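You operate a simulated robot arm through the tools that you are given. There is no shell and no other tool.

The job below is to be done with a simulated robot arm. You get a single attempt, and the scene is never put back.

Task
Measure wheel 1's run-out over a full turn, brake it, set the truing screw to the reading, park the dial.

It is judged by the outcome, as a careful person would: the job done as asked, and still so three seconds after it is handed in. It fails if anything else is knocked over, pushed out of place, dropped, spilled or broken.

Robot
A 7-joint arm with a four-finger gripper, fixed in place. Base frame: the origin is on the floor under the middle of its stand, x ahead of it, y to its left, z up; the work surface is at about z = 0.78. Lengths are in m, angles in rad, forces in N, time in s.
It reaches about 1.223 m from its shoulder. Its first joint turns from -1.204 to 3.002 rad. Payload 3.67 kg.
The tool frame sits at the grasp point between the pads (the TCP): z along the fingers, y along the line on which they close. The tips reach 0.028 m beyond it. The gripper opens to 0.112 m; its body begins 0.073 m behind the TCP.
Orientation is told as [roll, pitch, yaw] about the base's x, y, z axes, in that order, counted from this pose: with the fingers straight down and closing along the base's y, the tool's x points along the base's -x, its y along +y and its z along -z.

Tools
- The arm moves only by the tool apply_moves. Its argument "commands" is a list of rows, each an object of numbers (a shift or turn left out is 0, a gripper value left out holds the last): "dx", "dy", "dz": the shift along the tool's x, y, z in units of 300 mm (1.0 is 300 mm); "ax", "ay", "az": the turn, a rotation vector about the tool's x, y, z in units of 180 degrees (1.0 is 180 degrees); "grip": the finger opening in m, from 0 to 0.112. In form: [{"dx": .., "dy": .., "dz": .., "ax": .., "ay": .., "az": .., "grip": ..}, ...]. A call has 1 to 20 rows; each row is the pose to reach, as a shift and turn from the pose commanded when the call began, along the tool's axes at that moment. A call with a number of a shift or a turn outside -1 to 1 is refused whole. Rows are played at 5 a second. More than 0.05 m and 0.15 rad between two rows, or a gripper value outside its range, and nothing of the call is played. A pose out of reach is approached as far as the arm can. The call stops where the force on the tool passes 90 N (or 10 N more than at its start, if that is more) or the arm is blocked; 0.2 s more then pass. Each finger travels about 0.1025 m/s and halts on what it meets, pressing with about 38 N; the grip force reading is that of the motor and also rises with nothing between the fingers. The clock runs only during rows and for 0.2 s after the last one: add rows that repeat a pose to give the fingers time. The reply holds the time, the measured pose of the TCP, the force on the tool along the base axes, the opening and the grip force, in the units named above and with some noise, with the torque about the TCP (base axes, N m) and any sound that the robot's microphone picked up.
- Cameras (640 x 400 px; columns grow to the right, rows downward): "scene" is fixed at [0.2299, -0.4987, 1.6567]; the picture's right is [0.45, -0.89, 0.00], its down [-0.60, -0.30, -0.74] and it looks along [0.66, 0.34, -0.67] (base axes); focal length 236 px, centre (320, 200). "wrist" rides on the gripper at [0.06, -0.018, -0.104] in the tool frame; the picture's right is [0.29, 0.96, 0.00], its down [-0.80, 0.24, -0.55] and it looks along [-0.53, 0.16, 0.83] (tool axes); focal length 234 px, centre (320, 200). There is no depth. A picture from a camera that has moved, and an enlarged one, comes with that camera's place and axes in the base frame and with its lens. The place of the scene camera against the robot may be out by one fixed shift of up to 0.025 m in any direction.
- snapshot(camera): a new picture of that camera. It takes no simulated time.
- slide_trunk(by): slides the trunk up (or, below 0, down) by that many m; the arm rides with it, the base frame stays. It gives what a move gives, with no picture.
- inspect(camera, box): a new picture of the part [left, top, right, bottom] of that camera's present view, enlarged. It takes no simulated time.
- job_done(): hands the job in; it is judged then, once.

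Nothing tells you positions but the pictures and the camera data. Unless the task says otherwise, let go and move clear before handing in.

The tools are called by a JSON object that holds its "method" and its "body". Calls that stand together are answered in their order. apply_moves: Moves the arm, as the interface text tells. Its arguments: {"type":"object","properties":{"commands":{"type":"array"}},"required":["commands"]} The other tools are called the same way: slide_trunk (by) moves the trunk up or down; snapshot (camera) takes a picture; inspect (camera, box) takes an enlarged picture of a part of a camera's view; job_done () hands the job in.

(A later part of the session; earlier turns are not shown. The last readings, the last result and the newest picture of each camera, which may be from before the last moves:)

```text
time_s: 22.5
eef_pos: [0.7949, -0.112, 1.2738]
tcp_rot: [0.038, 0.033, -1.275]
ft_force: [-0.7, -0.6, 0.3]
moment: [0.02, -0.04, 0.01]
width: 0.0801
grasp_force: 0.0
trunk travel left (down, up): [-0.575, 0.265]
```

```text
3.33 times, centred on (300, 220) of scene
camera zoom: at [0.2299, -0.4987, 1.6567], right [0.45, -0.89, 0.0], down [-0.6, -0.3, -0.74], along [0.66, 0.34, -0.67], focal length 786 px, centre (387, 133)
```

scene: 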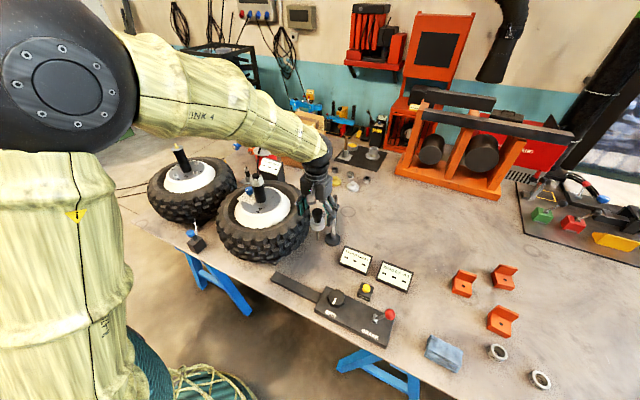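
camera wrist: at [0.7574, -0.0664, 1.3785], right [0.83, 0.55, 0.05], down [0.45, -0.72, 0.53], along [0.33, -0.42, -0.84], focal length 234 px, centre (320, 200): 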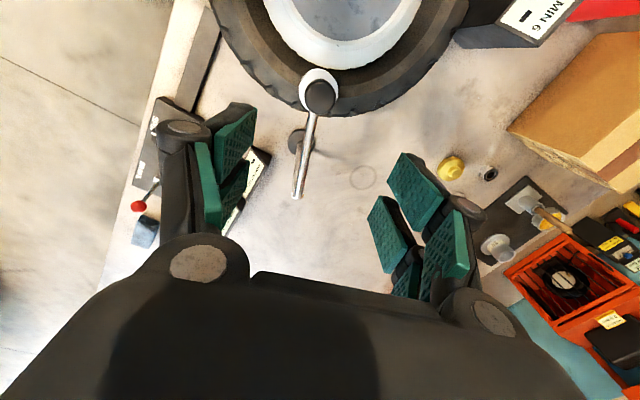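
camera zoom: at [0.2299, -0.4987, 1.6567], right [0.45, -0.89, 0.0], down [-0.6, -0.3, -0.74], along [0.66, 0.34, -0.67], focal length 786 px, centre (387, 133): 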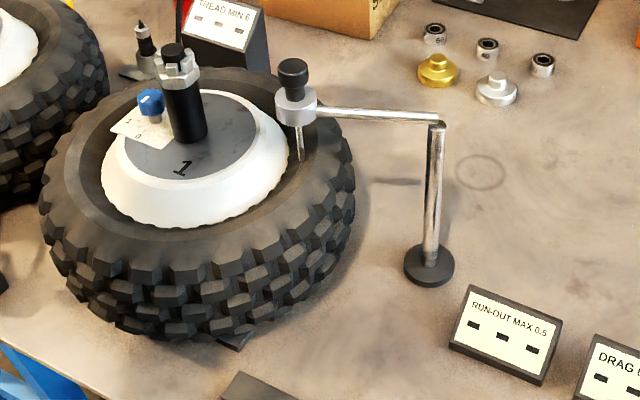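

The dial head is now at about [0.789, -0.090], aimed at the wheel centre with the stem over the sidewall. The readout is still blank, so I'll go to the ZERO button and control box and look at them from above.

{"method": "apply_moves", "body": {"commands": [{"dx": -0.09, "dy": -0.072, "dz": 0.007, "ax": 0.0019, "ay": 0, "az": -0.0451, "grip": 0.08}, {"dx": -0.179, "dy": -0.144, "dz": 0.015, "ax": 0.0038, "ay": 0, "az": -0.0902}, {"dx": -0.269, "dy": -0.216, "dz": 0.022, "ax": 0.0057, "ay": 0, "az": -0.1353}, {"dx": -0.358, "dy": -0.288, "dz": 0.03, "ax": 0.0076, "ay": -0.0006, "az": -0.1804}, {"dx": -0.448, "dy": -0.359, "dz": 0.037, "ax": 0.0095, "ay": -0.0007, "az": -0.2254}, {"dx": -0.537, "dy": -0.431, "dz": 0.045, "ax": 0.0114, "ay": -0.0009, "az": -0.2705}, {"dx": -0.627, "dy": -0.503, "dz": 0.052, "ax": 0.0133, "ay": -0.001, "az": -0.3156}, {"dx": -0.716, "dy": -0.575, "dz": 0.06, "ax": 0.0152, "ay": -0.0012, "az": -0.3607}, {"dx": -0.806, "dy": -0.647, "dz": 0.067, "ax": 0.0171, "ay": -0.0013, "az": -0.4058}]}}

{"method": "snapshot", "body": {"camera": "wrist"}}

```text
time_s: 24.5
eef_pos: [0.6795, -0.4024, 1.2359]
tcp_rot: [0.005, 0.003, -0.001]
ft_force: [-0.5, 0.8, 0.3]
moment: [0.06, -0.02, 0.0]
width: 0.0798
grasp_force: 0.0
trunk travel left (down, up): [-0.575, 0.265]
```

```text
taken
camera wrist: at [0.6193, -0.4211, 1.3397], right [-0.29, 0.96, 0.0], down [0.8, 0.24, 0.55], along [0.53, 0.16, -0.83], focal length 234 px, centre (320, 200)
```

wrist: 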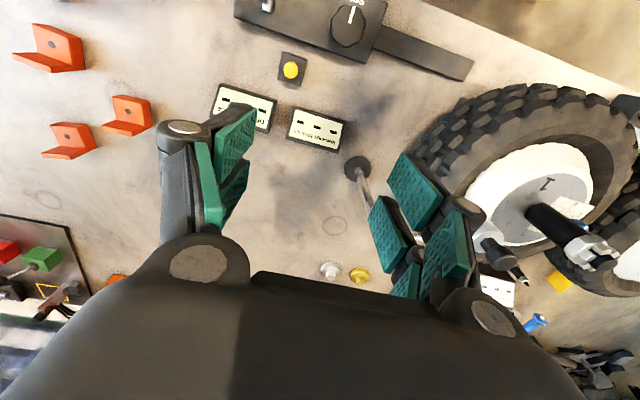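

The ZERO button is near [0.672, -0.461] with its top at z ≈ 0.83. I'll close the fingers and descend over it in stages.

{"method": "apply_moves", "body": {"commands": [{"dx": 0.012, "dy": -0.1, "dz": 0.0, "grip": 0.04}, {"dx": 0.025, "dy": -0.195, "dz": 0.1, "grip": 0.0}, {"dx": 0.025, "dy": -0.195, "dz": 0.25, "grip": 0.0}, {"dx": 0.025, "dy": -0.195, "dz": 0.4, "grip": 0.0}, {"dx": 0.025, "dy": -0.195, "dz": 0.55, "grip": 0.0}, {"dx": 0.025, "dy": -0.195, "dz": 0.7, "grip": 0.0}, {"dx": 0.025, "dy": -0.195, "dz": 0.8, "grip": 0.0}, {"dx": 0.025, "dy": -0.195, "dz": 0.9, "grip": 0.0}]}}

{"method": "snapshot", "body": {"camera": "wrist"}}

{"method": "inspect", "body": {"camera": "scene", "box": [280, 220, 440, 340]}}

```text
time_s: 26.3
eef_pos: [0.6739, -0.4603, 0.9657]
tcp_rot: [0.002, 0.003, -0.002]
ft_force: [0.4, 0.0, 0.6]
moment: [-0.03, 0.03, -0.02]
width: 0.0002
grasp_force: 35.7
trunk travel left (down, up): [-0.575, 0.265]
```

```text
taken
camera wrist: at [0.6141, -0.4783, 1.07], right [-0.29, 0.96, 0.0], down [0.8, 0.24, 0.55], along [0.53, 0.16, -0.83], focal length 234 px, centre (320, 200)
```

wrist: 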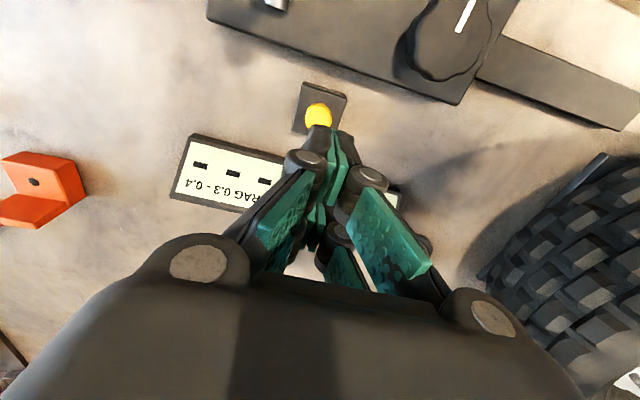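

```text
3.33 times, centred on (360, 280) of scene
camera zoom: at [0.2299, -0.4987, 1.6567], right [0.45, -0.89, 0.0], down [-0.6, -0.3, -0.74], along [0.66, 0.34, -0.67], focal length 786 px, centre (187, -67)
```

zoom: 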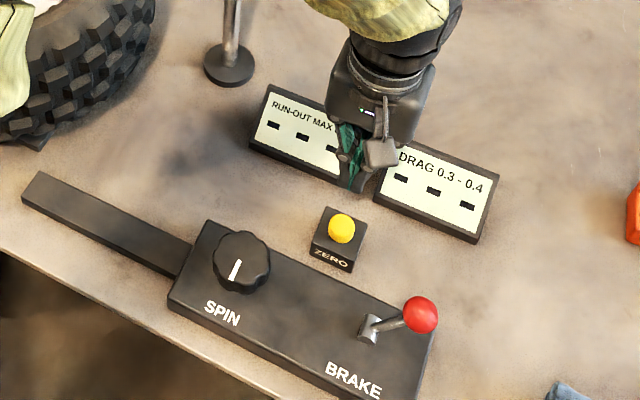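

{"method": "apply_moves", "body": {"commands": [{"dx": 0.01, "dy": -0.01, "dz": 0.15, "grip": 0.0}, {"dx": 0.01, "dy": -0.01, "dz": 0.28, "grip": 0.0}, {"dx": 0.01, "dy": -0.01, "dz": 0.32, "grip": 0.0}, {"dx": 0.01, "dy": -0.01, "dz": 0.34, "grip": 0.0}]}}

{"method": "inspect", "body": {"camera": "wrist", "box": [240, 60, 400, 200]}}

{"method": "inspect", "body": {"camera": "scene", "box": [320, 250, 420, 320]}}

```text
time_s: 27.3
eef_pos: [0.6694, -0.4596, 0.863]
tcp_rot: [0.004, 0.002, -0.001]
ft_force: [0.5, -0.9, -0.3]
moment: [-0.03, 0.04, -0.01]
width: 0.0
grasp_force: 35.6
trunk travel left (down, up): [-0.575, 0.265]
```

```text
2.86 times, centred on (320, 130) of wrist
camera zoom: at [0.6108, -0.4792, 0.9669], right [-0.29, 0.96, 0.0], down [0.8, 0.24, 0.55], along [0.53, 0.16, -0.83], focal length 669 px, centre (320, 400)
```

zoom: 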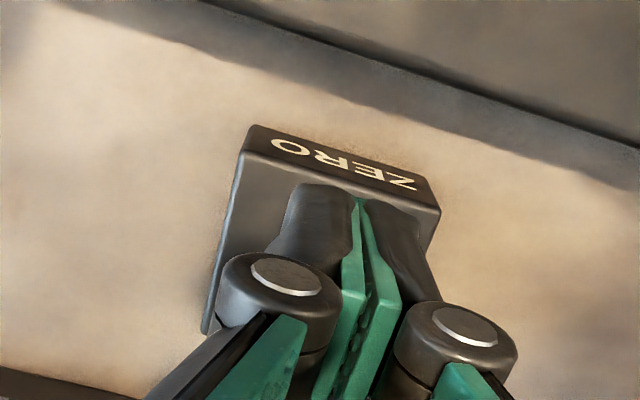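

```text
5.71 times, centred on (370, 285) of scene
camera zoom: at [0.2299, -0.4987, 1.6567], right [0.45, -0.89, 0.0], down [-0.6, -0.3, -0.74], along [0.66, 0.34, -0.67], focal length 1347 px, centre (34, -286)
```

zoom: 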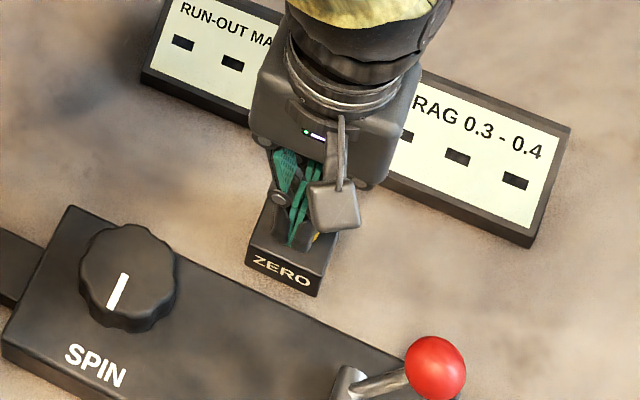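

{"method": "apply_moves", "body": {"commands": [{"dz": 0.01, "grip": 0.0}, {"dz": 0.02, "grip": 0.0}, {"dz": 0.03, "grip": 0.0}]}}

{"method": "inspect", "body": {"camera": "scene", "box": [320, 250, 420, 320]}}

```text
time_s: 28.1
eef_pos: [0.6694, -0.46, 0.8541]
tcp_rot: [0.002, 0.003, 0.0]
ft_force: [-0.1, 0.0, -0.7]
moment: [-0.01, 0.0, 0.01]
width: 0.0001
grasp_force: 35.2
trunk travel left (down, up): [-0.575, 0.265]
```

```text
5.71 times, centred on (370, 285) of scene
camera zoom: at [0.2299, -0.4987, 1.6567], right [0.45, -0.89, 0.0], down [-0.6, -0.3, -0.74], along [0.66, 0.34, -0.67], focal length 1347 px, centre (34, -286)
```

zoom: 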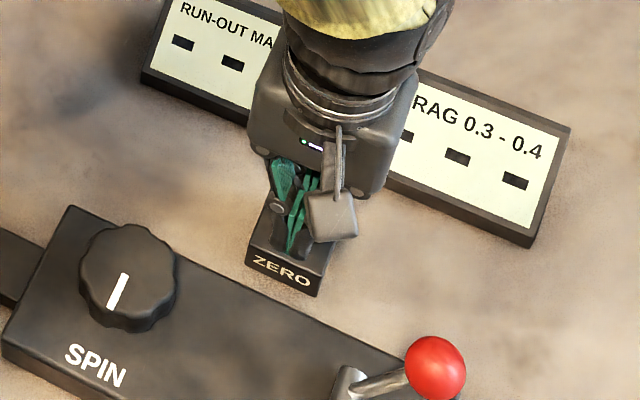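

{"method": "apply_moves", "body": {"commands": [{"dz": 0.01, "grip": 0.0}, {"dz": 0.02, "grip": 0.0}, {"dz": 0.03, "grip": 0.0}]}}

{"method": "inspect", "body": {"camera": "wrist", "box": [240, 60, 400, 200]}}

```text
time_s: 28.9
eef_pos: [0.6702, -0.4614, 0.8473]
tcp_rot: [0.003, 0.001, -0.001]
ft_force: [-1.2, 0.4, 3.1]
moment: [0.03, 0.03, 0.02]
width: 0.0059
grasp_force: 36.1
trunk travel left (down, up): [-0.575, 0.265]
heard: click
```

```text
2.86 times, centred on (320, 130) of wrist
camera zoom: at [0.6103, -0.4793, 0.9504], right [-0.29, 0.96, 0.0], down [0.8, 0.24, 0.55], along [0.53, 0.16, -0.83], focal length 669 px, centre (320, 400)
```

zoom: 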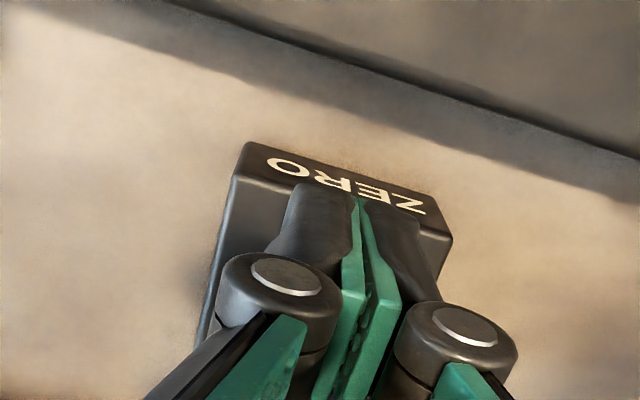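

A click was heard, so ZERO registered. I'll back off and check the readout.

{"method": "apply_moves", "body": {"commands": [{"dz": -0.1, "grip": 0.0}, {"dz": -0.25, "grip": 0.0}, {"dz": -0.4, "grip": 0.0}]}}

{"method": "inspect", "body": {"camera": "scene", "box": [260, 150, 420, 270]}}

{"method": "snapshot", "body": {"camera": "wrist"}}

```text
time_s: 29.7
eef_pos: [0.67, -0.46, 0.9655]
tcp_rot: [0.002, 0.001, -0.002]
ft_force: [0.8, 0.4, 0.1]
moment: [-0.01, -0.05, -0.04]
width: 0.0
grasp_force: 36.2
trunk travel left (down, up): [-0.575, 0.265]
```

```text
3.33 times, centred on (340, 210) of scene
camera zoom: at [0.2299, -0.4987, 1.6567], right [0.45, -0.89, 0.0], down [-0.6, -0.3, -0.74], along [0.66, 0.34, -0.67], focal length 786 px, centre (253, 167)
```

zoom: 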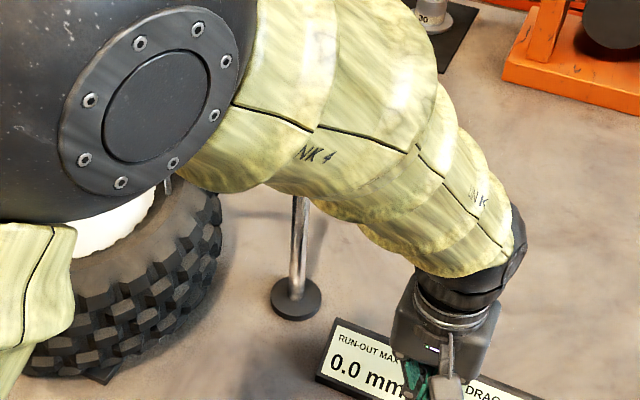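

```text
taken
camera wrist: at [0.6098, -0.4784, 1.0707], right [-0.29, 0.96, 0.0], down [0.8, 0.24, 0.55], along [0.53, 0.16, -0.83], focal length 234 px, centre (320, 200)
```

wrist: 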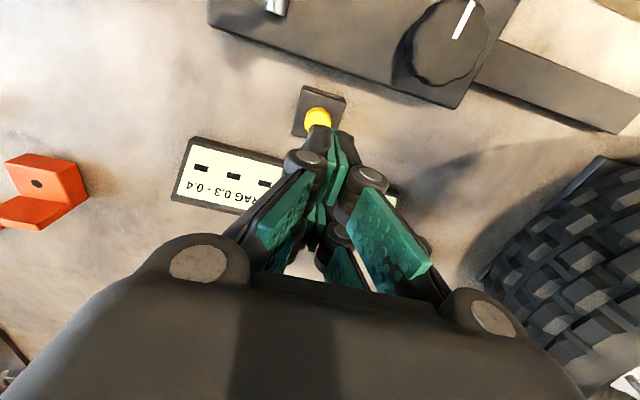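

The RUN-OUT readout shows 0.0 mm, so the dial is in contact and zeroed. The SPIN knob is near [0.576, -0.382] with its top at z ≈ 0.855, so I'll open the hand above it and check alignment.

{"method": "apply_moves", "body": {"commands": [{"dx": 0.06, "dy": 0.05, "dz": -0.05, "az": -0.032, "grip": 0.03}, {"dx": 0.12, "dy": 0.1, "dz": -0.1, "az": -0.064, "grip": 0.06}, {"dx": 0.18, "dy": 0.15, "dz": -0.1, "az": -0.096, "grip": 0.09}, {"dx": 0.25, "dy": 0.21, "dz": -0.1, "az": -0.128, "grip": 0.1}, {"dx": 0.313, "dy": 0.26, "dz": -0.1, "az": -0.159, "grip": 0.1}]}}

{"method": "snapshot", "body": {"camera": "wrist"}}

{"method": "snapshot", "body": {"camera": "scene"}}

```text
time_s: 30.9
eef_pos: [0.5757, -0.3847, 0.9968]
tcp_rot: [0.005, 0.0, 0.499]
ft_force: [0.9, 0.5, -0.7]
moment: [0.0, -0.03, -0.01]
width: 0.1
grasp_force: 0.1
trunk travel left (down, up): [-0.575, 0.265]
```

```text
taken
camera wrist: at [0.5324, -0.4297, 1.1012], right [-0.71, 0.7, 0.0], down [0.59, 0.59, 0.55], along [0.39, 0.4, -0.83], focal length 234 px, centre (320, 200)
```

wrist: 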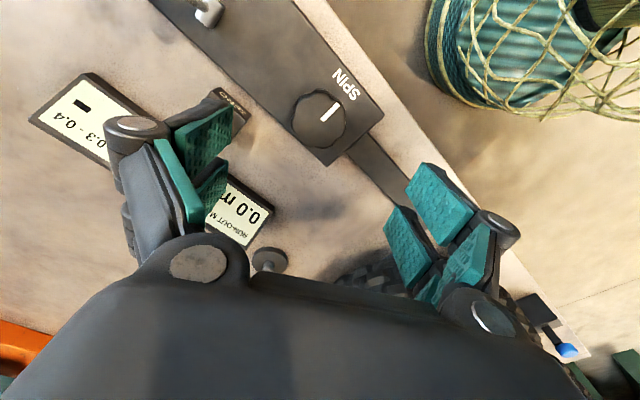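

```text
taken
```

scene: 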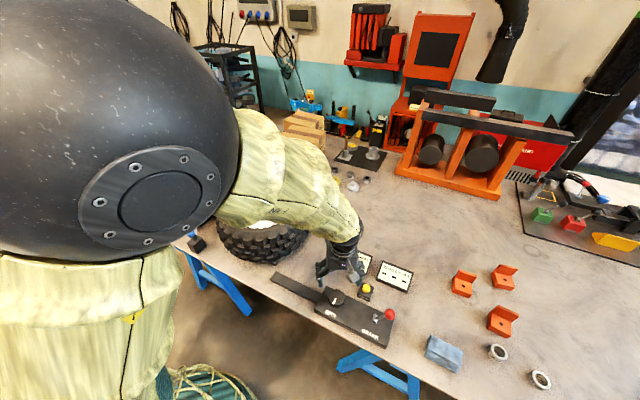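

{"method": "apply_moves", "body": {"commands": [{"dx": -0.007, "dy": 0.004, "dz": 0.15, "grip": 0.09}, {"dx": -0.007, "dy": 0.004, "dz": 0.3, "grip": 0.09}, {"dx": -0.007, "dy": 0.004, "dz": 0.38, "grip": 0.09}, {"dx": -0.007, "dy": 0.004, "dz": 0.43, "grip": 0.09}]}}

{"method": "snapshot", "body": {"camera": "wrist"}}

{"method": "inspect", "body": {"camera": "scene", "box": [290, 240, 410, 340]}}

```text
time_s: 31.9
eef_pos: [0.5792, -0.3798, 0.8659]
tcp_rot: [0.003, 0.0, 0.498]
ft_force: [-0.5, 0.1, 0.9]
moment: [-0.04, 0.01, -0.02]
width: 0.09
grasp_force: 0.0
trunk travel left (down, up): [-0.575, 0.265]
```

```text
taken
camera wrist: at [0.5356, -0.4254, 0.9706], right [-0.71, 0.7, 0.0], down [0.59, 0.59, 0.55], along [0.39, 0.4, -0.83], focal length 234 px, centre (320, 200)
```

wrist: 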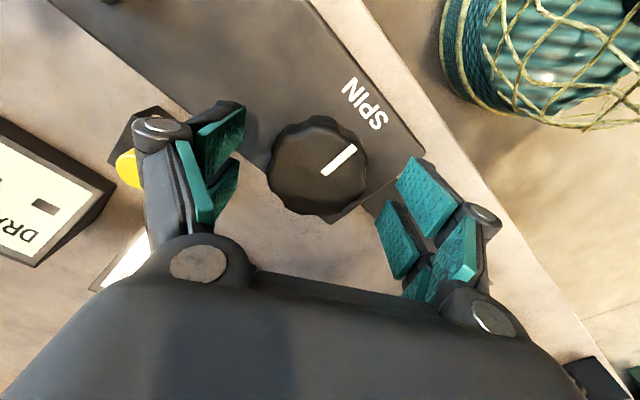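

```text
4.00 times, centred on (350, 290) of scene
camera zoom: at [0.2299, -0.4987, 1.6567], right [0.45, -0.89, 0.0], down [-0.6, -0.3, -0.74], along [0.66, 0.34, -0.67], focal length 943 px, centre (200, -160)
```

zoom: 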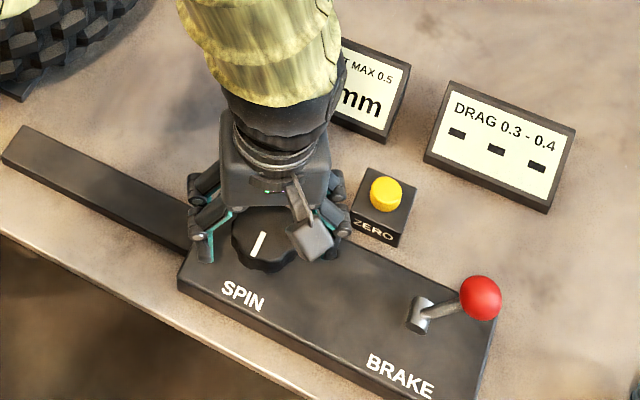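

{"method": "apply_moves", "body": {"commands": [{"dx": 0.016, "dy": -0.012, "grip": 0.085}, {"dx": 0.016, "dy": -0.012, "grip": 0.07}, {"dx": 0.016, "dy": -0.012, "grip": 0.05}, {"dx": 0.016, "dy": -0.012, "grip": 0.05}]}}

{"method": "snapshot", "body": {"camera": "wrist"}}

```text
time_s: 32.9
eef_pos: [0.5743, -0.3839, 0.8669]
tcp_rot: [0.004, 0.001, 0.5]
ft_force: [-9.3, 18.0, 0.0]
moment: [0.94, 0.4, 0.3]
width: 0.0597
grasp_force: 45.0
trunk travel left (down, up): [-0.575, 0.265]
```

```text
taken
camera wrist: at [0.5315, -0.4289, 0.9715], right [-0.71, 0.7, 0.0], down [0.59, 0.59, 0.55], along [0.39, 0.4, -0.83], focal length 234 px, centre (320, 200)
```

wrist: 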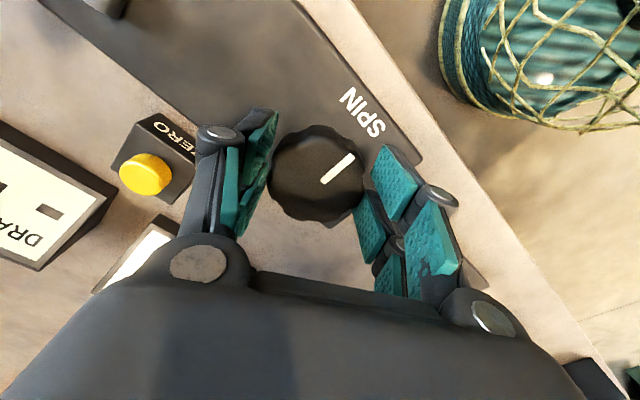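

The knob is gripped, slightly off-centre. I'll recentre a few millimetres and try a small clockwise turn.

{"method": "apply_moves", "body": {"commands": [{"dy": 0.01, "grip": 0.05}, {"dy": 0.01, "az": 0.03, "grip": 0.05}, {"dy": 0.01, "az": 0.06, "grip": 0.05}, {"dy": 0.01, "az": 0.09, "grip": 0.05}]}}

{"method": "snapshot", "body": {"camera": "wrist"}}

{"method": "snapshot", "body": {"camera": "scene"}}

```text
time_s: 33.9
eef_pos: [0.5716, -0.3817, 0.8679]
tcp_rot: [0.003, 0.004, 0.214]
ft_force: [-16.7, 15.4, -9.0]
moment: [0.03, 0.53, 0.69]
width: 0.0591
grasp_force: 8.4
trunk travel left (down, up): [-0.575, 0.265]
```

```text
taken
camera wrist: at [0.5181, -0.4134, 0.9722], right [-0.49, 0.87, 0.0], down [0.73, 0.4, 0.55], along [0.48, 0.27, -0.83], focal length 234 px, centre (320, 200)
```

wrist: 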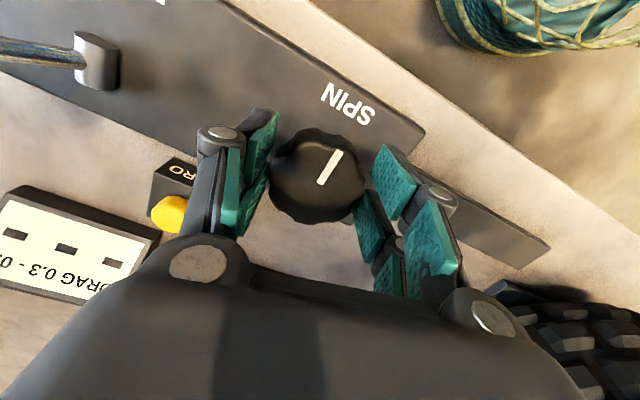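

```text
taken
```

scene: 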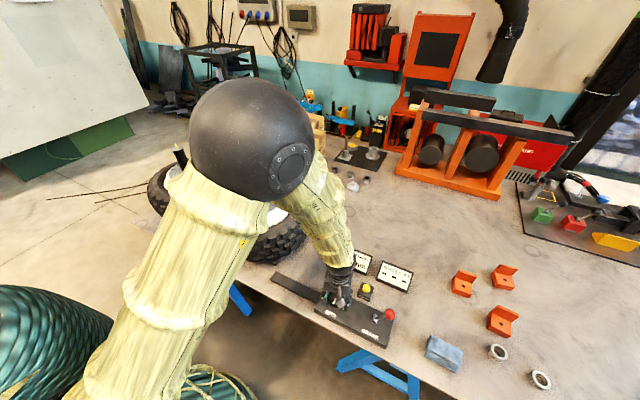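

The hand turned about 16° but the pointer stayed square to the SPIN label, so the knob resists clockwise. I'll return and try counter-clockwise.

{"method": "apply_moves", "body": {"commands": [{"az": -0.03, "grip": 0.05}, {"az": -0.06, "grip": 0.05}, {"az": -0.09, "grip": 0.05}, {"az": -0.12, "grip": 0.05}, {"az": -0.15, "grip": 0.05}]}}

{"method": "snapshot", "body": {"camera": "wrist"}}

{"method": "snapshot", "body": {"camera": "scene"}}

```text
time_s: 35.1
eef_pos: [0.5708, -0.3887, 0.8678]
tcp_rot: [0.005, 0.005, 0.683]
ft_force: [1.5, -22.5, 7.0]
moment: [0.0, -0.49, -0.73]
width: 0.0586
grasp_force: 25.3
trunk travel left (down, up): [-0.575, 0.265]
```

```text
taken
camera wrist: at [0.5366, -0.4409, 0.971], right [-0.83, 0.56, 0.01], down [0.47, 0.69, 0.55], along [0.31, 0.46, -0.83], focal length 234 px, centre (320, 200)
```

wrist: 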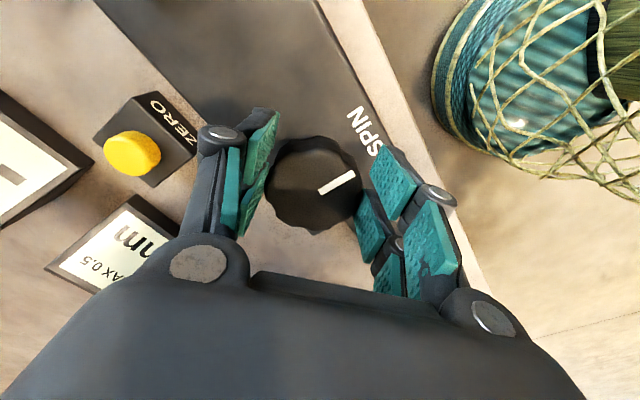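

```text
taken
```

scene: 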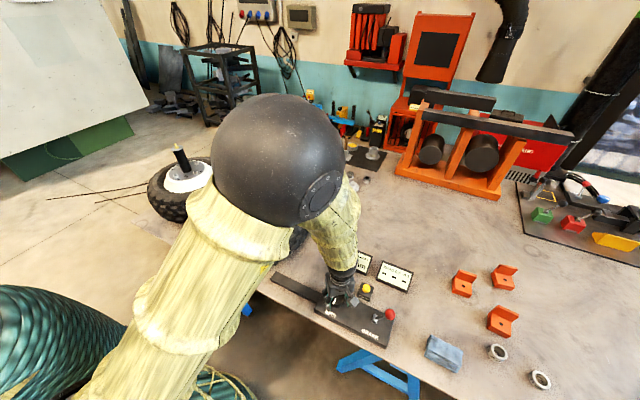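

{"method": "inspect", "body": {"camera": "wrist", "box": [240, 80, 400, 240]}}

{"method": "inspect", "body": {"camera": "scene", "box": [300, 260, 400, 340]}}

```text
2.50 times, centred on (320, 160) of wrist
camera zoom: at [0.5366, -0.4409, 0.971], right [-0.83, 0.56, 0.01], down [0.47, 0.69, 0.55], along [0.31, 0.46, -0.83], focal length 585 px, centre (320, 300)
```

zoom: 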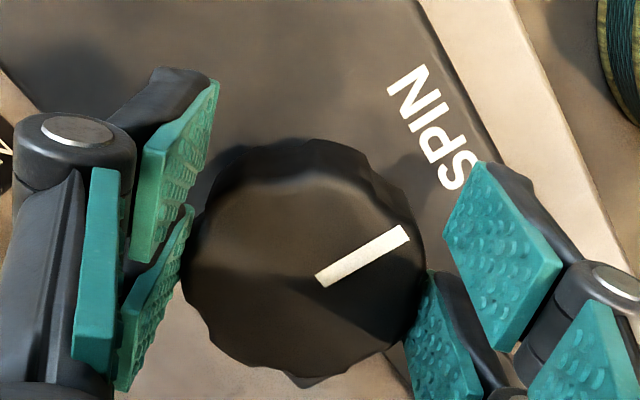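

```text
5.00 times, centred on (350, 300) of scene
camera zoom: at [0.2299, -0.4987, 1.6567], right [0.45, -0.89, 0.0], down [-0.6, -0.3, -0.74], along [0.66, 0.34, -0.67], focal length 1178 px, centre (170, -300)
```

zoom: 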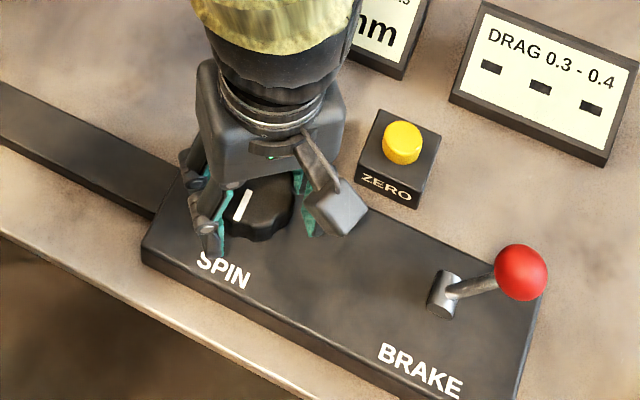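

{"method": "apply_moves", "body": {"commands": [{"grip": 0.05}, {"grip": 0.05}, {"grip": 0.05}, {"grip": 0.05}, {"grip": 0.05}]}}

{"method": "inspect", "body": {"camera": "wrist", "box": [240, 80, 400, 240]}}

```text
time_s: 36.3
eef_pos: [0.5703, -0.3875, 0.8671]
tcp_rot: [0.008, -0.001, 0.687]
ft_force: [-20.1, -36.8, 3.3]
moment: [-0.18, 0.45, -0.28]
width: 0.0583
grasp_force: 45.0
trunk travel left (down, up): [-0.575, 0.265]
```

```text
2.50 times, centred on (320, 160) of wrist
camera zoom: at [0.5364, -0.4418, 0.9704], right [-0.83, 0.56, 0.01], down [0.47, 0.69, 0.56], along [0.31, 0.47, -0.83], focal length 585 px, centre (320, 300)
```

zoom: 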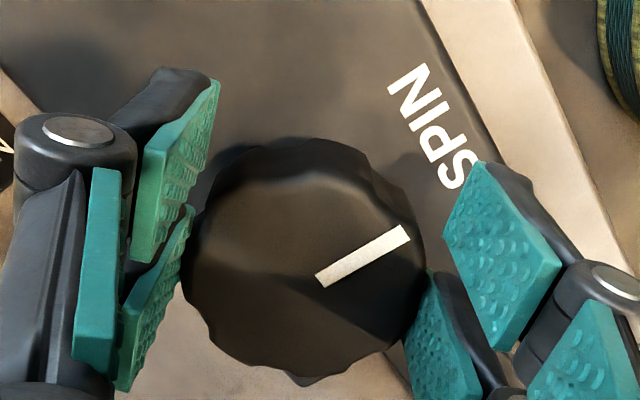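

The torque about the knob has fallen to nearly nothing, so the pads slipped; the grip was several millimetres off the axis. I'll release, re-centre and set the grip a little deeper.

{"method": "apply_moves", "body": {"commands": [{"grip": 0.08}, {"grip": 0.085}]}}

{"method": "inspect", "body": {"camera": "wrist", "box": [220, 60, 420, 240]}}

{"method": "inspect", "body": {"camera": "scene", "box": [350, 260, 410, 350]}}

```text
time_s: 36.9
eef_pos: [0.5726, -0.3894, 0.8655]
tcp_rot: [0.008, -0.002, 0.683]
ft_force: [-0.3, -0.9, 0.2]
moment: [0.02, 0.0, 0.0]
width: 0.0849
grasp_force: 0.0
trunk travel left (down, up): [-0.575, 0.265]
```

```text
2.22 times, centred on (320, 150) of wrist
camera zoom: at [0.5387, -0.443, 0.9682], right [-0.83, 0.56, 0.01], down [0.47, 0.68, 0.56], along [0.31, 0.47, -0.83], focal length 520 px, centre (320, 311)
```

zoom: 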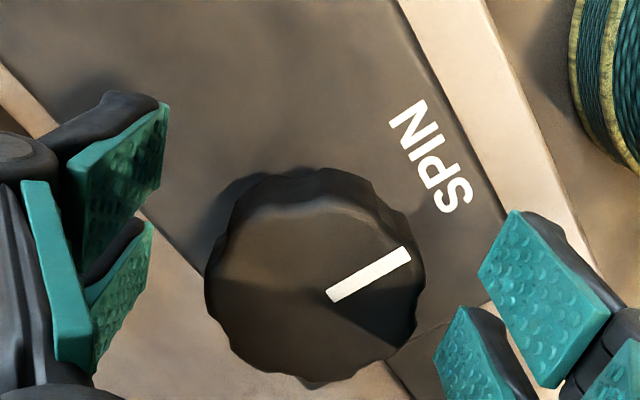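

```text
4.44 times, centred on (380, 305) of scene
camera zoom: at [0.2299, -0.4987, 1.6567], right [0.45, -0.89, 0.0], down [-0.6, -0.3, -0.74], along [0.66, 0.34, -0.67], focal length 1048 px, centre (53, -267)
```

zoom: 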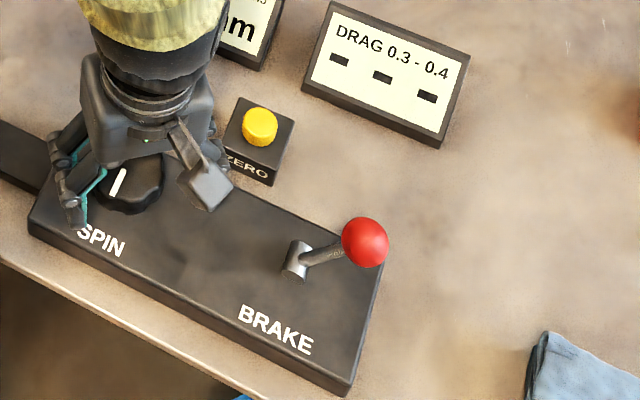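

{"method": "apply_moves", "body": {"commands": [{"dx": -0.018, "dz": 0.01, "grip": 0.085}, {"dx": -0.018, "dz": 0.02, "grip": 0.07}, {"dx": -0.018, "dz": 0.02, "grip": 0.05}, {"dx": -0.018, "dz": 0.02, "grip": 0.04}, {"dx": -0.018, "dz": 0.02, "grip": 0.04}]}}

{"method": "inspect", "body": {"camera": "wrist", "box": [220, 60, 420, 240]}}

```text
time_s: 38.1
eef_pos: [0.578, -0.3825, 0.8607]
tcp_rot: [0.003, -0.002, 0.685]
ft_force: [8.4, -24.0, -2.5]
moment: [-1.66, -0.88, -0.75]
width: 0.0584
grasp_force: 45.0
trunk travel left (down, up): [-0.575, 0.265]
```

```text
2.22 times, centred on (320, 150) of wrist
camera zoom: at [0.5434, -0.4354, 0.9645], right [-0.83, 0.56, 0.0], down [0.47, 0.69, 0.56], along [0.31, 0.46, -0.83], focal length 520 px, centre (320, 311)
```

zoom: 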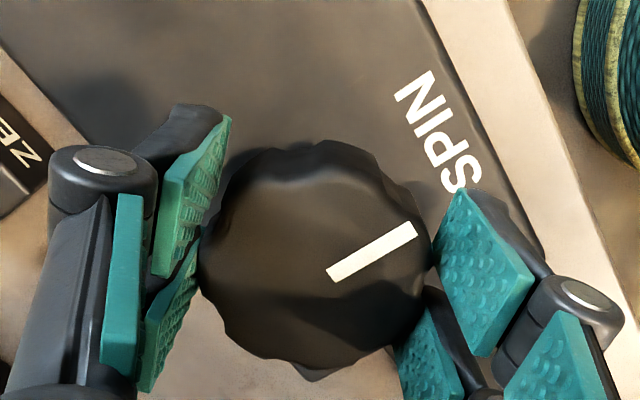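

{"method": "apply_moves", "body": {"commands": [{"dy": -0.007, "grip": 0.04}, {"dy": -0.007, "grip": 0.04}]}}

{"method": "apply_moves", "body": {"commands": [{"az": 0.01, "grip": 0.04}, {"az": 0.02, "grip": 0.04}, {"az": 0.03, "grip": 0.04}]}}

{"method": "inspect", "body": {"camera": "wrist", "box": [220, 60, 420, 240]}}

```text
time_s: 38.7
eef_pos: [0.5779, -0.383, 0.8603]
tcp_rot: [0.005, 0.0, 0.685]
ft_force: [-0.1, -15.2, -0.9]
moment: [-0.27, -0.36, -1.21]
width: 0.0585
grasp_force: 44.6
trunk travel left (down, up): [-0.575, 0.265]
```

```text
time_s: 39.5
eef_pos: [0.5798, -0.3814, 0.8615]
tcp_rot: [0.007, 0.0, 0.594]
ft_force: [3.0, -2.1, -10.7]
moment: [0.01, -0.09, 2.46]
width: 0.0584
grasp_force: 45.2
trunk travel left (down, up): [-0.575, 0.265]
```

```text
2.22 times, centred on (320, 150) of wrist
camera zoom: at [0.5406, -0.4302, 0.9645], right [-0.77, 0.63, 0.01], down [0.53, 0.64, 0.56], along [0.35, 0.43, -0.83], focal length 520 px, centre (320, 311)
```

zoom: 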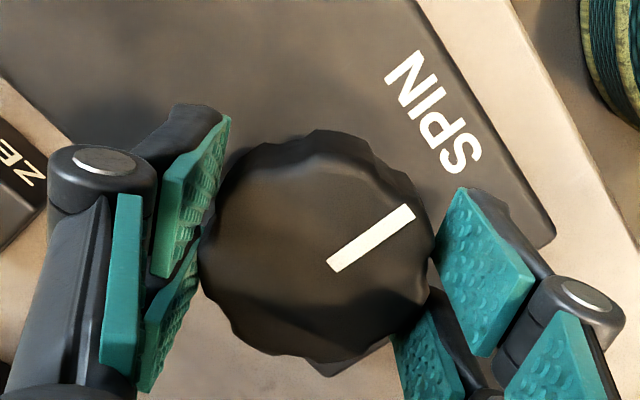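

With a good grip the knob withstands 2.5 N·m clockwise, so it is locked that way. I'll test counter-clockwise gently.

{"method": "apply_moves", "body": {"commands": [{"az": -0.01, "grip": 0.04}, {"az": -0.02, "grip": 0.04}, {"az": -0.03, "grip": 0.04}, {"az": -0.04, "grip": 0.04}, {"az": -0.05, "grip": 0.04}]}}

{"method": "inspect", "body": {"camera": "wrist", "box": [220, 60, 420, 240]}}

```text
time_s: 40.7
eef_pos: [0.5783, -0.3816, 0.8598]
tcp_rot: [0.002, 0.001, 0.748]
ft_force: [0.5, -0.5, -4.0]
moment: [0.22, 0.18, -2.54]
width: 0.0585
grasp_force: 45.0
trunk travel left (down, up): [-0.575, 0.265]
```

```text
2.22 times, centred on (320, 150) of wrist
camera zoom: at [0.5478, -0.4374, 0.9647], right [-0.86, 0.51, 0.0], down [0.42, 0.72, 0.56], along [0.28, 0.48, -0.83], focal length 520 px, centre (320, 311)
```

zoom: 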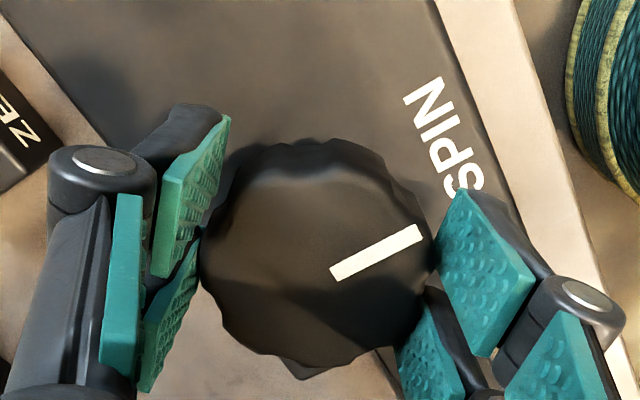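

The knob is locked in both directions, so the wheel is probably held by the BRAKE lever, which leans to -y. I'll let go of the knob and look at the lever closely.

{"method": "apply_moves", "body": {"commands": [{"az": -0.025, "grip": 0.04}, {"az": -0.025, "grip": 0.07}, {"az": -0.025, "grip": 0.09}, {"dz": -0.1, "az": -0.025, "grip": 0.09}, {"dz": -0.25, "az": -0.0, "grip": 0.09}, {"dz": -0.4, "az": 0.04, "grip": 0.06}, {"dz": -0.55, "az": 0.08, "grip": 0.03}, {"dz": -0.65, "az": 0.12, "grip": 0.0}]}}

{"method": "snapshot", "body": {"camera": "wrist"}}

```text
time_s: 42.5
eef_pos: [0.577, -0.3817, 1.058]
tcp_rot: [0.004, 0.002, 0.369]
ft_force: [-0.6, 0.4, -0.3]
moment: [-0.05, -0.05, 0.02]
width: 0.0
grasp_force: 36.2
trunk travel left (down, up): [-0.575, 0.265]
```

```text
taken
camera wrist: at [0.5282, -0.4219, 1.1618], right [-0.62, 0.79, 0.0], down [0.66, 0.51, 0.55], along [0.44, 0.34, -0.83], focal length 234 px, centre (320, 200)
```

wrist: 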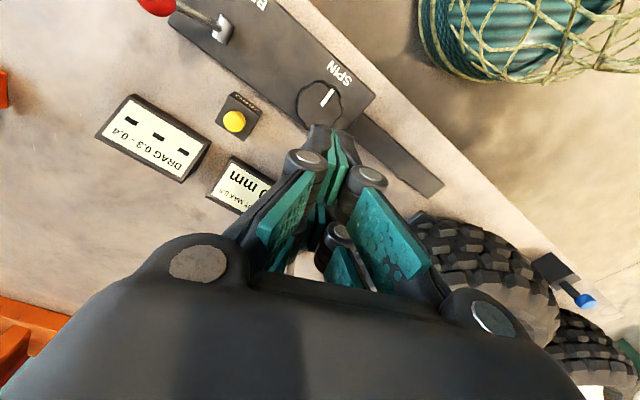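

{"method": "apply_moves", "body": {"commands": [{"dx": 0.02, "dy": -0.1, "az": 0.03, "grip": 0.0}, {"dx": 0.04, "dy": -0.2, "az": 0.06, "grip": 0.0}, {"dx": 0.06, "dy": -0.3, "az": 0.09, "grip": 0.0}, {"dx": 0.082, "dy": -0.397, "az": 0.1175, "grip": 0.0}]}}

{"method": "snapshot", "body": {"camera": "wrist"}}

{"method": "inspect", "body": {"camera": "wrist", "box": [200, 0, 400, 120]}}

```text
time_s: 43.5
eef_pos: [0.6011, -0.5051, 1.0541]
tcp_rot: [0.004, 0.002, 0.003]
ft_force: [0.4, -1.6, 0.5]
moment: [0.03, 0.02, 0.01]
width: 0.0002
grasp_force: 35.6
trunk travel left (down, up): [-0.575, 0.265]
```

```text
taken
camera wrist: at [0.5405, -0.5236, 1.1585], right [-0.29, 0.96, 0.0], down [0.8, 0.24, 0.55], along [0.53, 0.16, -0.83], focal length 234 px, centre (320, 200)
```

wrist: 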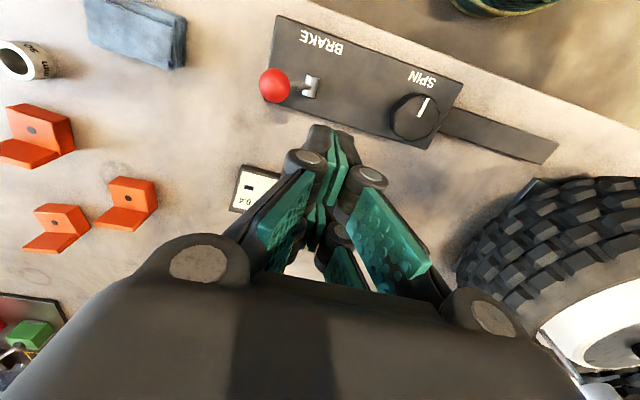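

```text
3.20 times, centred on (300, 60) of wrist
camera zoom: at [0.5405, -0.5236, 1.1585], right [-0.29, 0.96, 0.0], down [0.8, 0.24, 0.55], along [0.53, 0.16, -0.83], focal length 749 px, centre (384, 648)
```

zoom: 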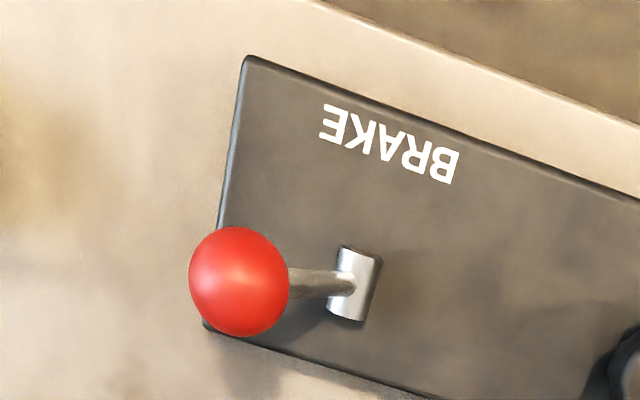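

The lever's ball is near [0.588, -0.559, 0.885] and its pivot near [0.584, -0.521], so it swings along y. I'll bring the closed fingers down on its -y side and push it over toward +y.

{"method": "apply_moves", "body": {"commands": [{"dx": 0.02, "dy": -0.14, "dz": 0.0, "grip": 0.0}, {"dx": 0.04, "dy": -0.28, "dz": 0.0, "grip": 0.0}, {"dx": 0.05, "dy": -0.42, "dz": 0.05, "grip": 0.0}, {"dx": 0.05, "dy": -0.42, "dz": 0.18, "grip": 0.0}, {"dx": 0.05, "dy": -0.42, "dz": 0.33, "grip": 0.0}, {"dx": 0.05, "dy": -0.42, "dz": 0.48, "grip": 0.0}]}}

{"method": "snapshot", "body": {"camera": "wrist"}}

{"method": "inspect", "body": {"camera": "scene", "box": [320, 250, 460, 370]}}

```text
time_s: 44.9
eef_pos: [0.5839, -0.6262, 0.9111]
tcp_rot: [0.006, 0.003, 0.003]
ft_force: [0.3, -0.2, 0.5]
moment: [0.01, 0.04, -0.02]
width: 0.0
grasp_force: 35.8
trunk travel left (down, up): [-0.575, 0.265]
```

```text
taken
camera wrist: at [0.5252, -0.6465, 1.0154], right [-0.29, 0.96, 0.01], down [0.8, 0.24, 0.55], along [0.53, 0.16, -0.83], focal length 234 px, centre (320, 200)
```

wrist: 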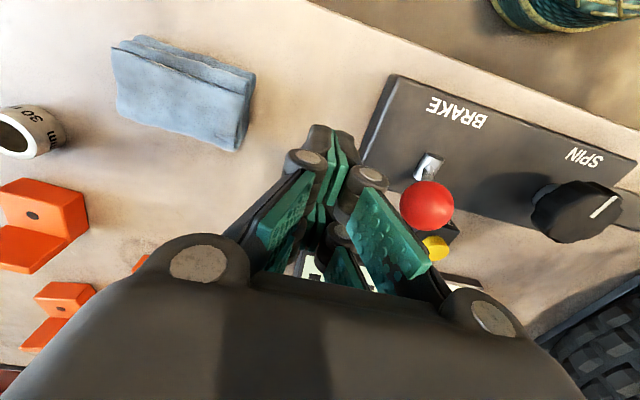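

```text
3.33 times, centred on (390, 310) of scene
camera zoom: at [0.2299, -0.4987, 1.6567], right [0.45, -0.89, 0.0], down [-0.6, -0.3, -0.74], along [0.66, 0.34, -0.67], focal length 786 px, centre (87, -167)
```

zoom: 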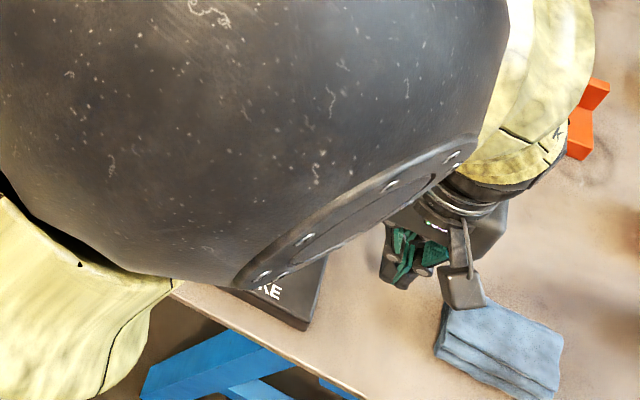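

{"method": "apply_moves", "body": {"commands": [{"dx": -0.01, "dy": 0.0, "dz": 0.025, "grip": 0.0}, {"dx": -0.01, "dy": 0.06, "dz": 0.025, "grip": 0.0}, {"dx": -0.01, "dy": 0.11, "dz": 0.025, "grip": 0.0}, {"dx": -0.01, "dy": 0.16, "dz": 0.025, "grip": 0.0}]}}

{"method": "snapshot", "body": {"camera": "wrist"}}

```text
time_s: 45.9
eef_pos: [0.5865, -0.5806, 0.9032]
tcp_rot: [0.001, 0.0, 0.002]
ft_force: [3.4, -6.0, 3.1]
moment: [-0.06, -0.03, -0.02]
width: 0.0
grasp_force: 35.8
trunk travel left (down, up): [-0.575, 0.265]
```

```text
taken
camera wrist: at [0.5273, -0.5992, 1.0085], right [-0.29, 0.96, 0.0], down [0.8, 0.24, 0.55], along [0.53, 0.16, -0.83], focal length 234 px, centre (320, 200)
```

wrist: 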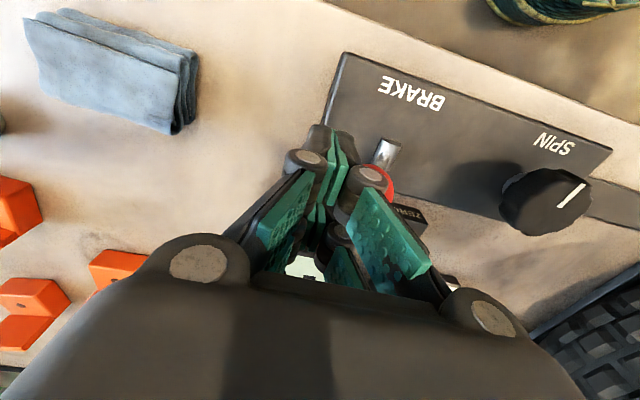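

Contact has begun with light force. I'll keep pushing in small steps.

{"method": "apply_moves", "body": {"commands": [{"dy": 0.035, "grip": 0.0}, {"dy": 0.07, "grip": 0.0}, {"dy": 0.1, "grip": 0.0}]}}

{"method": "snapshot", "body": {"camera": "wrist"}}

```text
time_s: 46.7
eef_pos: [0.5857, -0.5489, 0.904]
tcp_rot: [0.003, 0.002, 0.002]
ft_force: [1.0, -2.4, 1.2]
moment: [0.03, -0.02, -0.05]
width: 0.0
grasp_force: 35.7
trunk travel left (down, up): [-0.575, 0.265]
```

```text
taken
camera wrist: at [0.5269, -0.5685, 1.0084], right [-0.29, 0.96, 0.0], down [0.8, 0.24, 0.55], along [0.53, 0.16, -0.83], focal length 234 px, centre (320, 200)
```

wrist: 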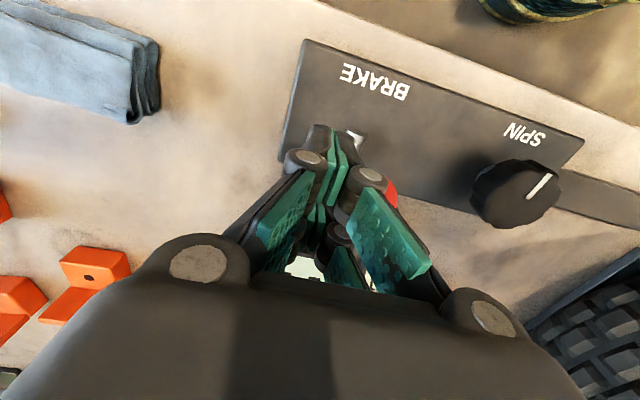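

{"method": "apply_moves", "body": {"commands": [{"dy": 0.035, "grip": 0.0}, {"dy": 0.07, "grip": 0.0}, {"dy": 0.1, "grip": 0.0}]}}

{"method": "snapshot", "body": {"camera": "wrist"}}

```text
time_s: 47.5
eef_pos: [0.5882, -0.5198, 0.9035]
tcp_rot: [0.004, 0.003, 0.001]
ft_force: [-1.2, -2.3, -1.8]
moment: [0.0, 0.02, 0.01]
width: 0.0
grasp_force: 35.6
trunk travel left (down, up): [-0.575, 0.265]
```

```text
taken
camera wrist: at [0.5281, -0.5393, 1.0074], right [-0.29, 0.96, 0.0], down [0.8, 0.24, 0.55], along [0.53, 0.16, -0.83], focal length 234 px, centre (320, 200)
```

wrist: 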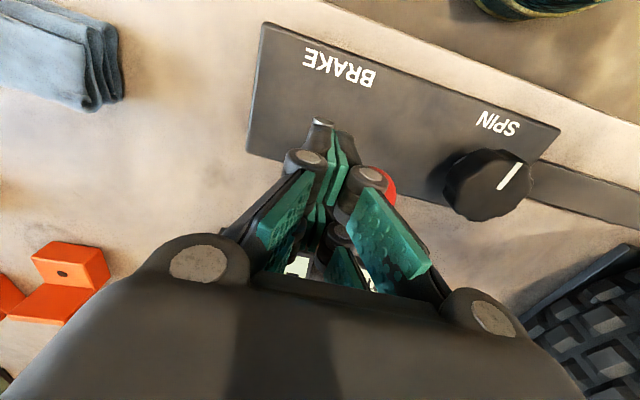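

{"method": "apply_moves", "body": {"commands": [{"dy": 0.03, "grip": 0.0}, {"dy": 0.06, "grip": 0.0}]}}

{"method": "snapshot", "body": {"camera": "wrist"}}

```text
time_s: 48.1
eef_pos: [0.5875, -0.5107, 0.9046]
tcp_rot: [0.006, -0.002, 0.003]
ft_force: [-3.9, -34.2, 16.8]
moment: [-0.15, 0.09, 0.17]
width: 0.0
grasp_force: 36.0
trunk travel left (down, up): [-0.575, 0.265]
```

```text
taken
camera wrist: at [0.5279, -0.5294, 1.007], right [-0.29, 0.96, 0.01], down [0.8, 0.24, 0.56], along [0.53, 0.17, -0.83], focal length 234 px, centre (320, 200)
```

wrist: 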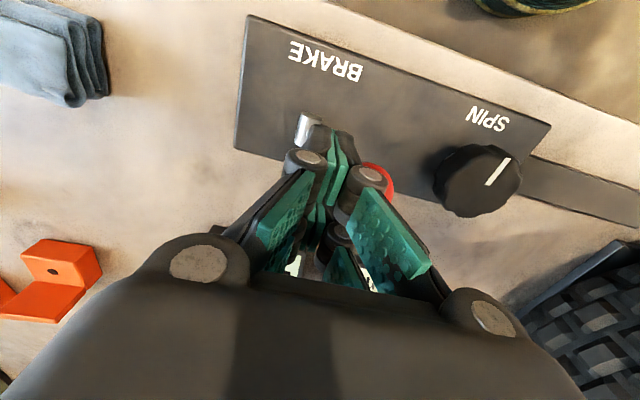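

The lever has met its other stop. I'll back off and see whether it stays there.

{"method": "apply_moves", "body": {"commands": [{"dy": -0.04, "grip": 0.0}, {"dy": -0.12, "grip": 0.0}, {"dy": -0.2, "dz": -0.1, "grip": 0.0}, {"dy": -0.2, "dz": -0.25, "grip": 0.0}, {"dy": -0.1, "dz": -0.4, "grip": 0.0}]}}

{"method": "snapshot", "body": {"camera": "wrist"}}

{"method": "inspect", "body": {"camera": "scene", "box": [150, 150, 450, 350]}}

```text
refused: row 5 steps farther than a row can; nothing moved
```

```text
taken
camera wrist: at [0.5279, -0.5294, 1.007], right [-0.29, 0.96, 0.01], down [0.8, 0.24, 0.56], along [0.53, 0.17, -0.83], focal length 234 px, centre (320, 200)
```

wrist: 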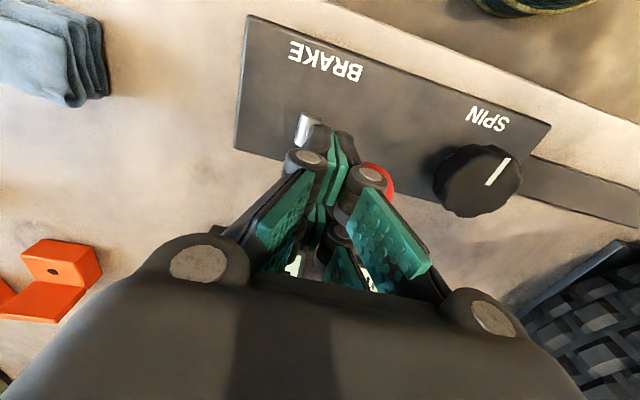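

```text
2.00 times, centred on (300, 250) of scene
camera zoom: at [0.2299, -0.4987, 1.6567], right [0.45, -0.89, 0.0], down [-0.6, -0.3, -0.74], along [0.66, 0.34, -0.67], focal length 471 px, centre (360, 100)
```

zoom: 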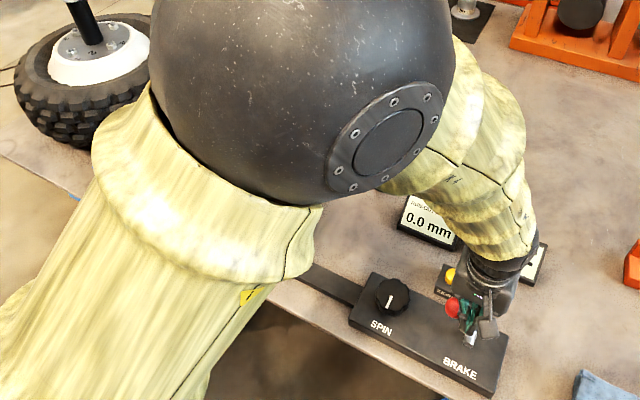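

{"method": "apply_moves", "body": {"commands": [{"dy": -0.04, "grip": 0.0}, {"dy": -0.12, "grip": 0.0}, {"dy": -0.2, "dz": -0.1, "grip": 0.0}, {"dy": -0.2, "dz": -0.25, "grip": 0.0}, {"dy": -0.15, "dz": -0.38, "grip": 0.0}, {"dy": -0.05, "dz": -0.48, "grip": 0.0}]}}

{"method": "snapshot", "body": {"camera": "wrist"}}

{"method": "inspect", "body": {"camera": "scene", "box": [250, 200, 450, 350]}}

```text
time_s: 49.5
eef_pos: [0.585, -0.516, 1.0476]
tcp_rot: [0.005, 0.001, 0.002]
ft_force: [-0.1, -1.1, 0.0]
moment: [0.06, -0.03, 0.02]
width: 0.0
grasp_force: 35.5
trunk travel left (down, up): [-0.575, 0.265]
```

```text
taken
camera wrist: at [0.526, -0.5364, 1.1523], right [-0.29, 0.96, 0.01], down [0.8, 0.24, 0.55], along [0.53, 0.16, -0.83], focal length 234 px, centre (320, 200)
```

wrist: 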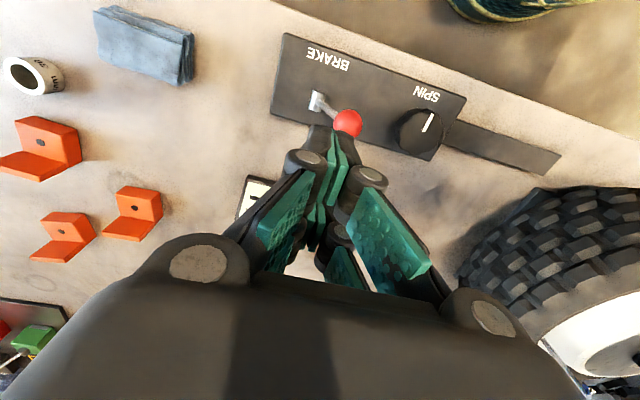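

```text
2.67 times, centred on (350, 275) of scene
camera zoom: at [0.2299, -0.4987, 1.6567], right [0.45, -0.89, 0.0], down [-0.6, -0.3, -0.74], along [0.66, 0.34, -0.67], focal length 628 px, centre (240, 0)
```

zoom: 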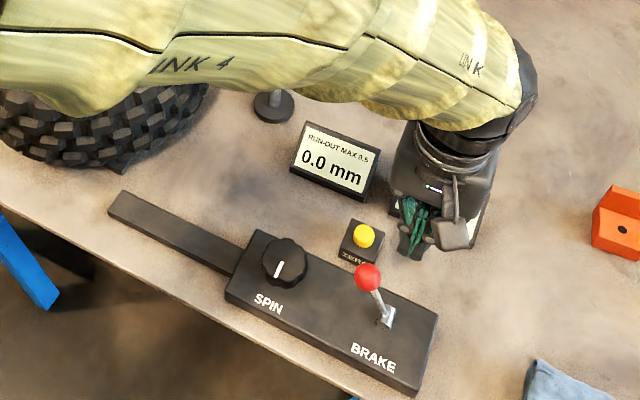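

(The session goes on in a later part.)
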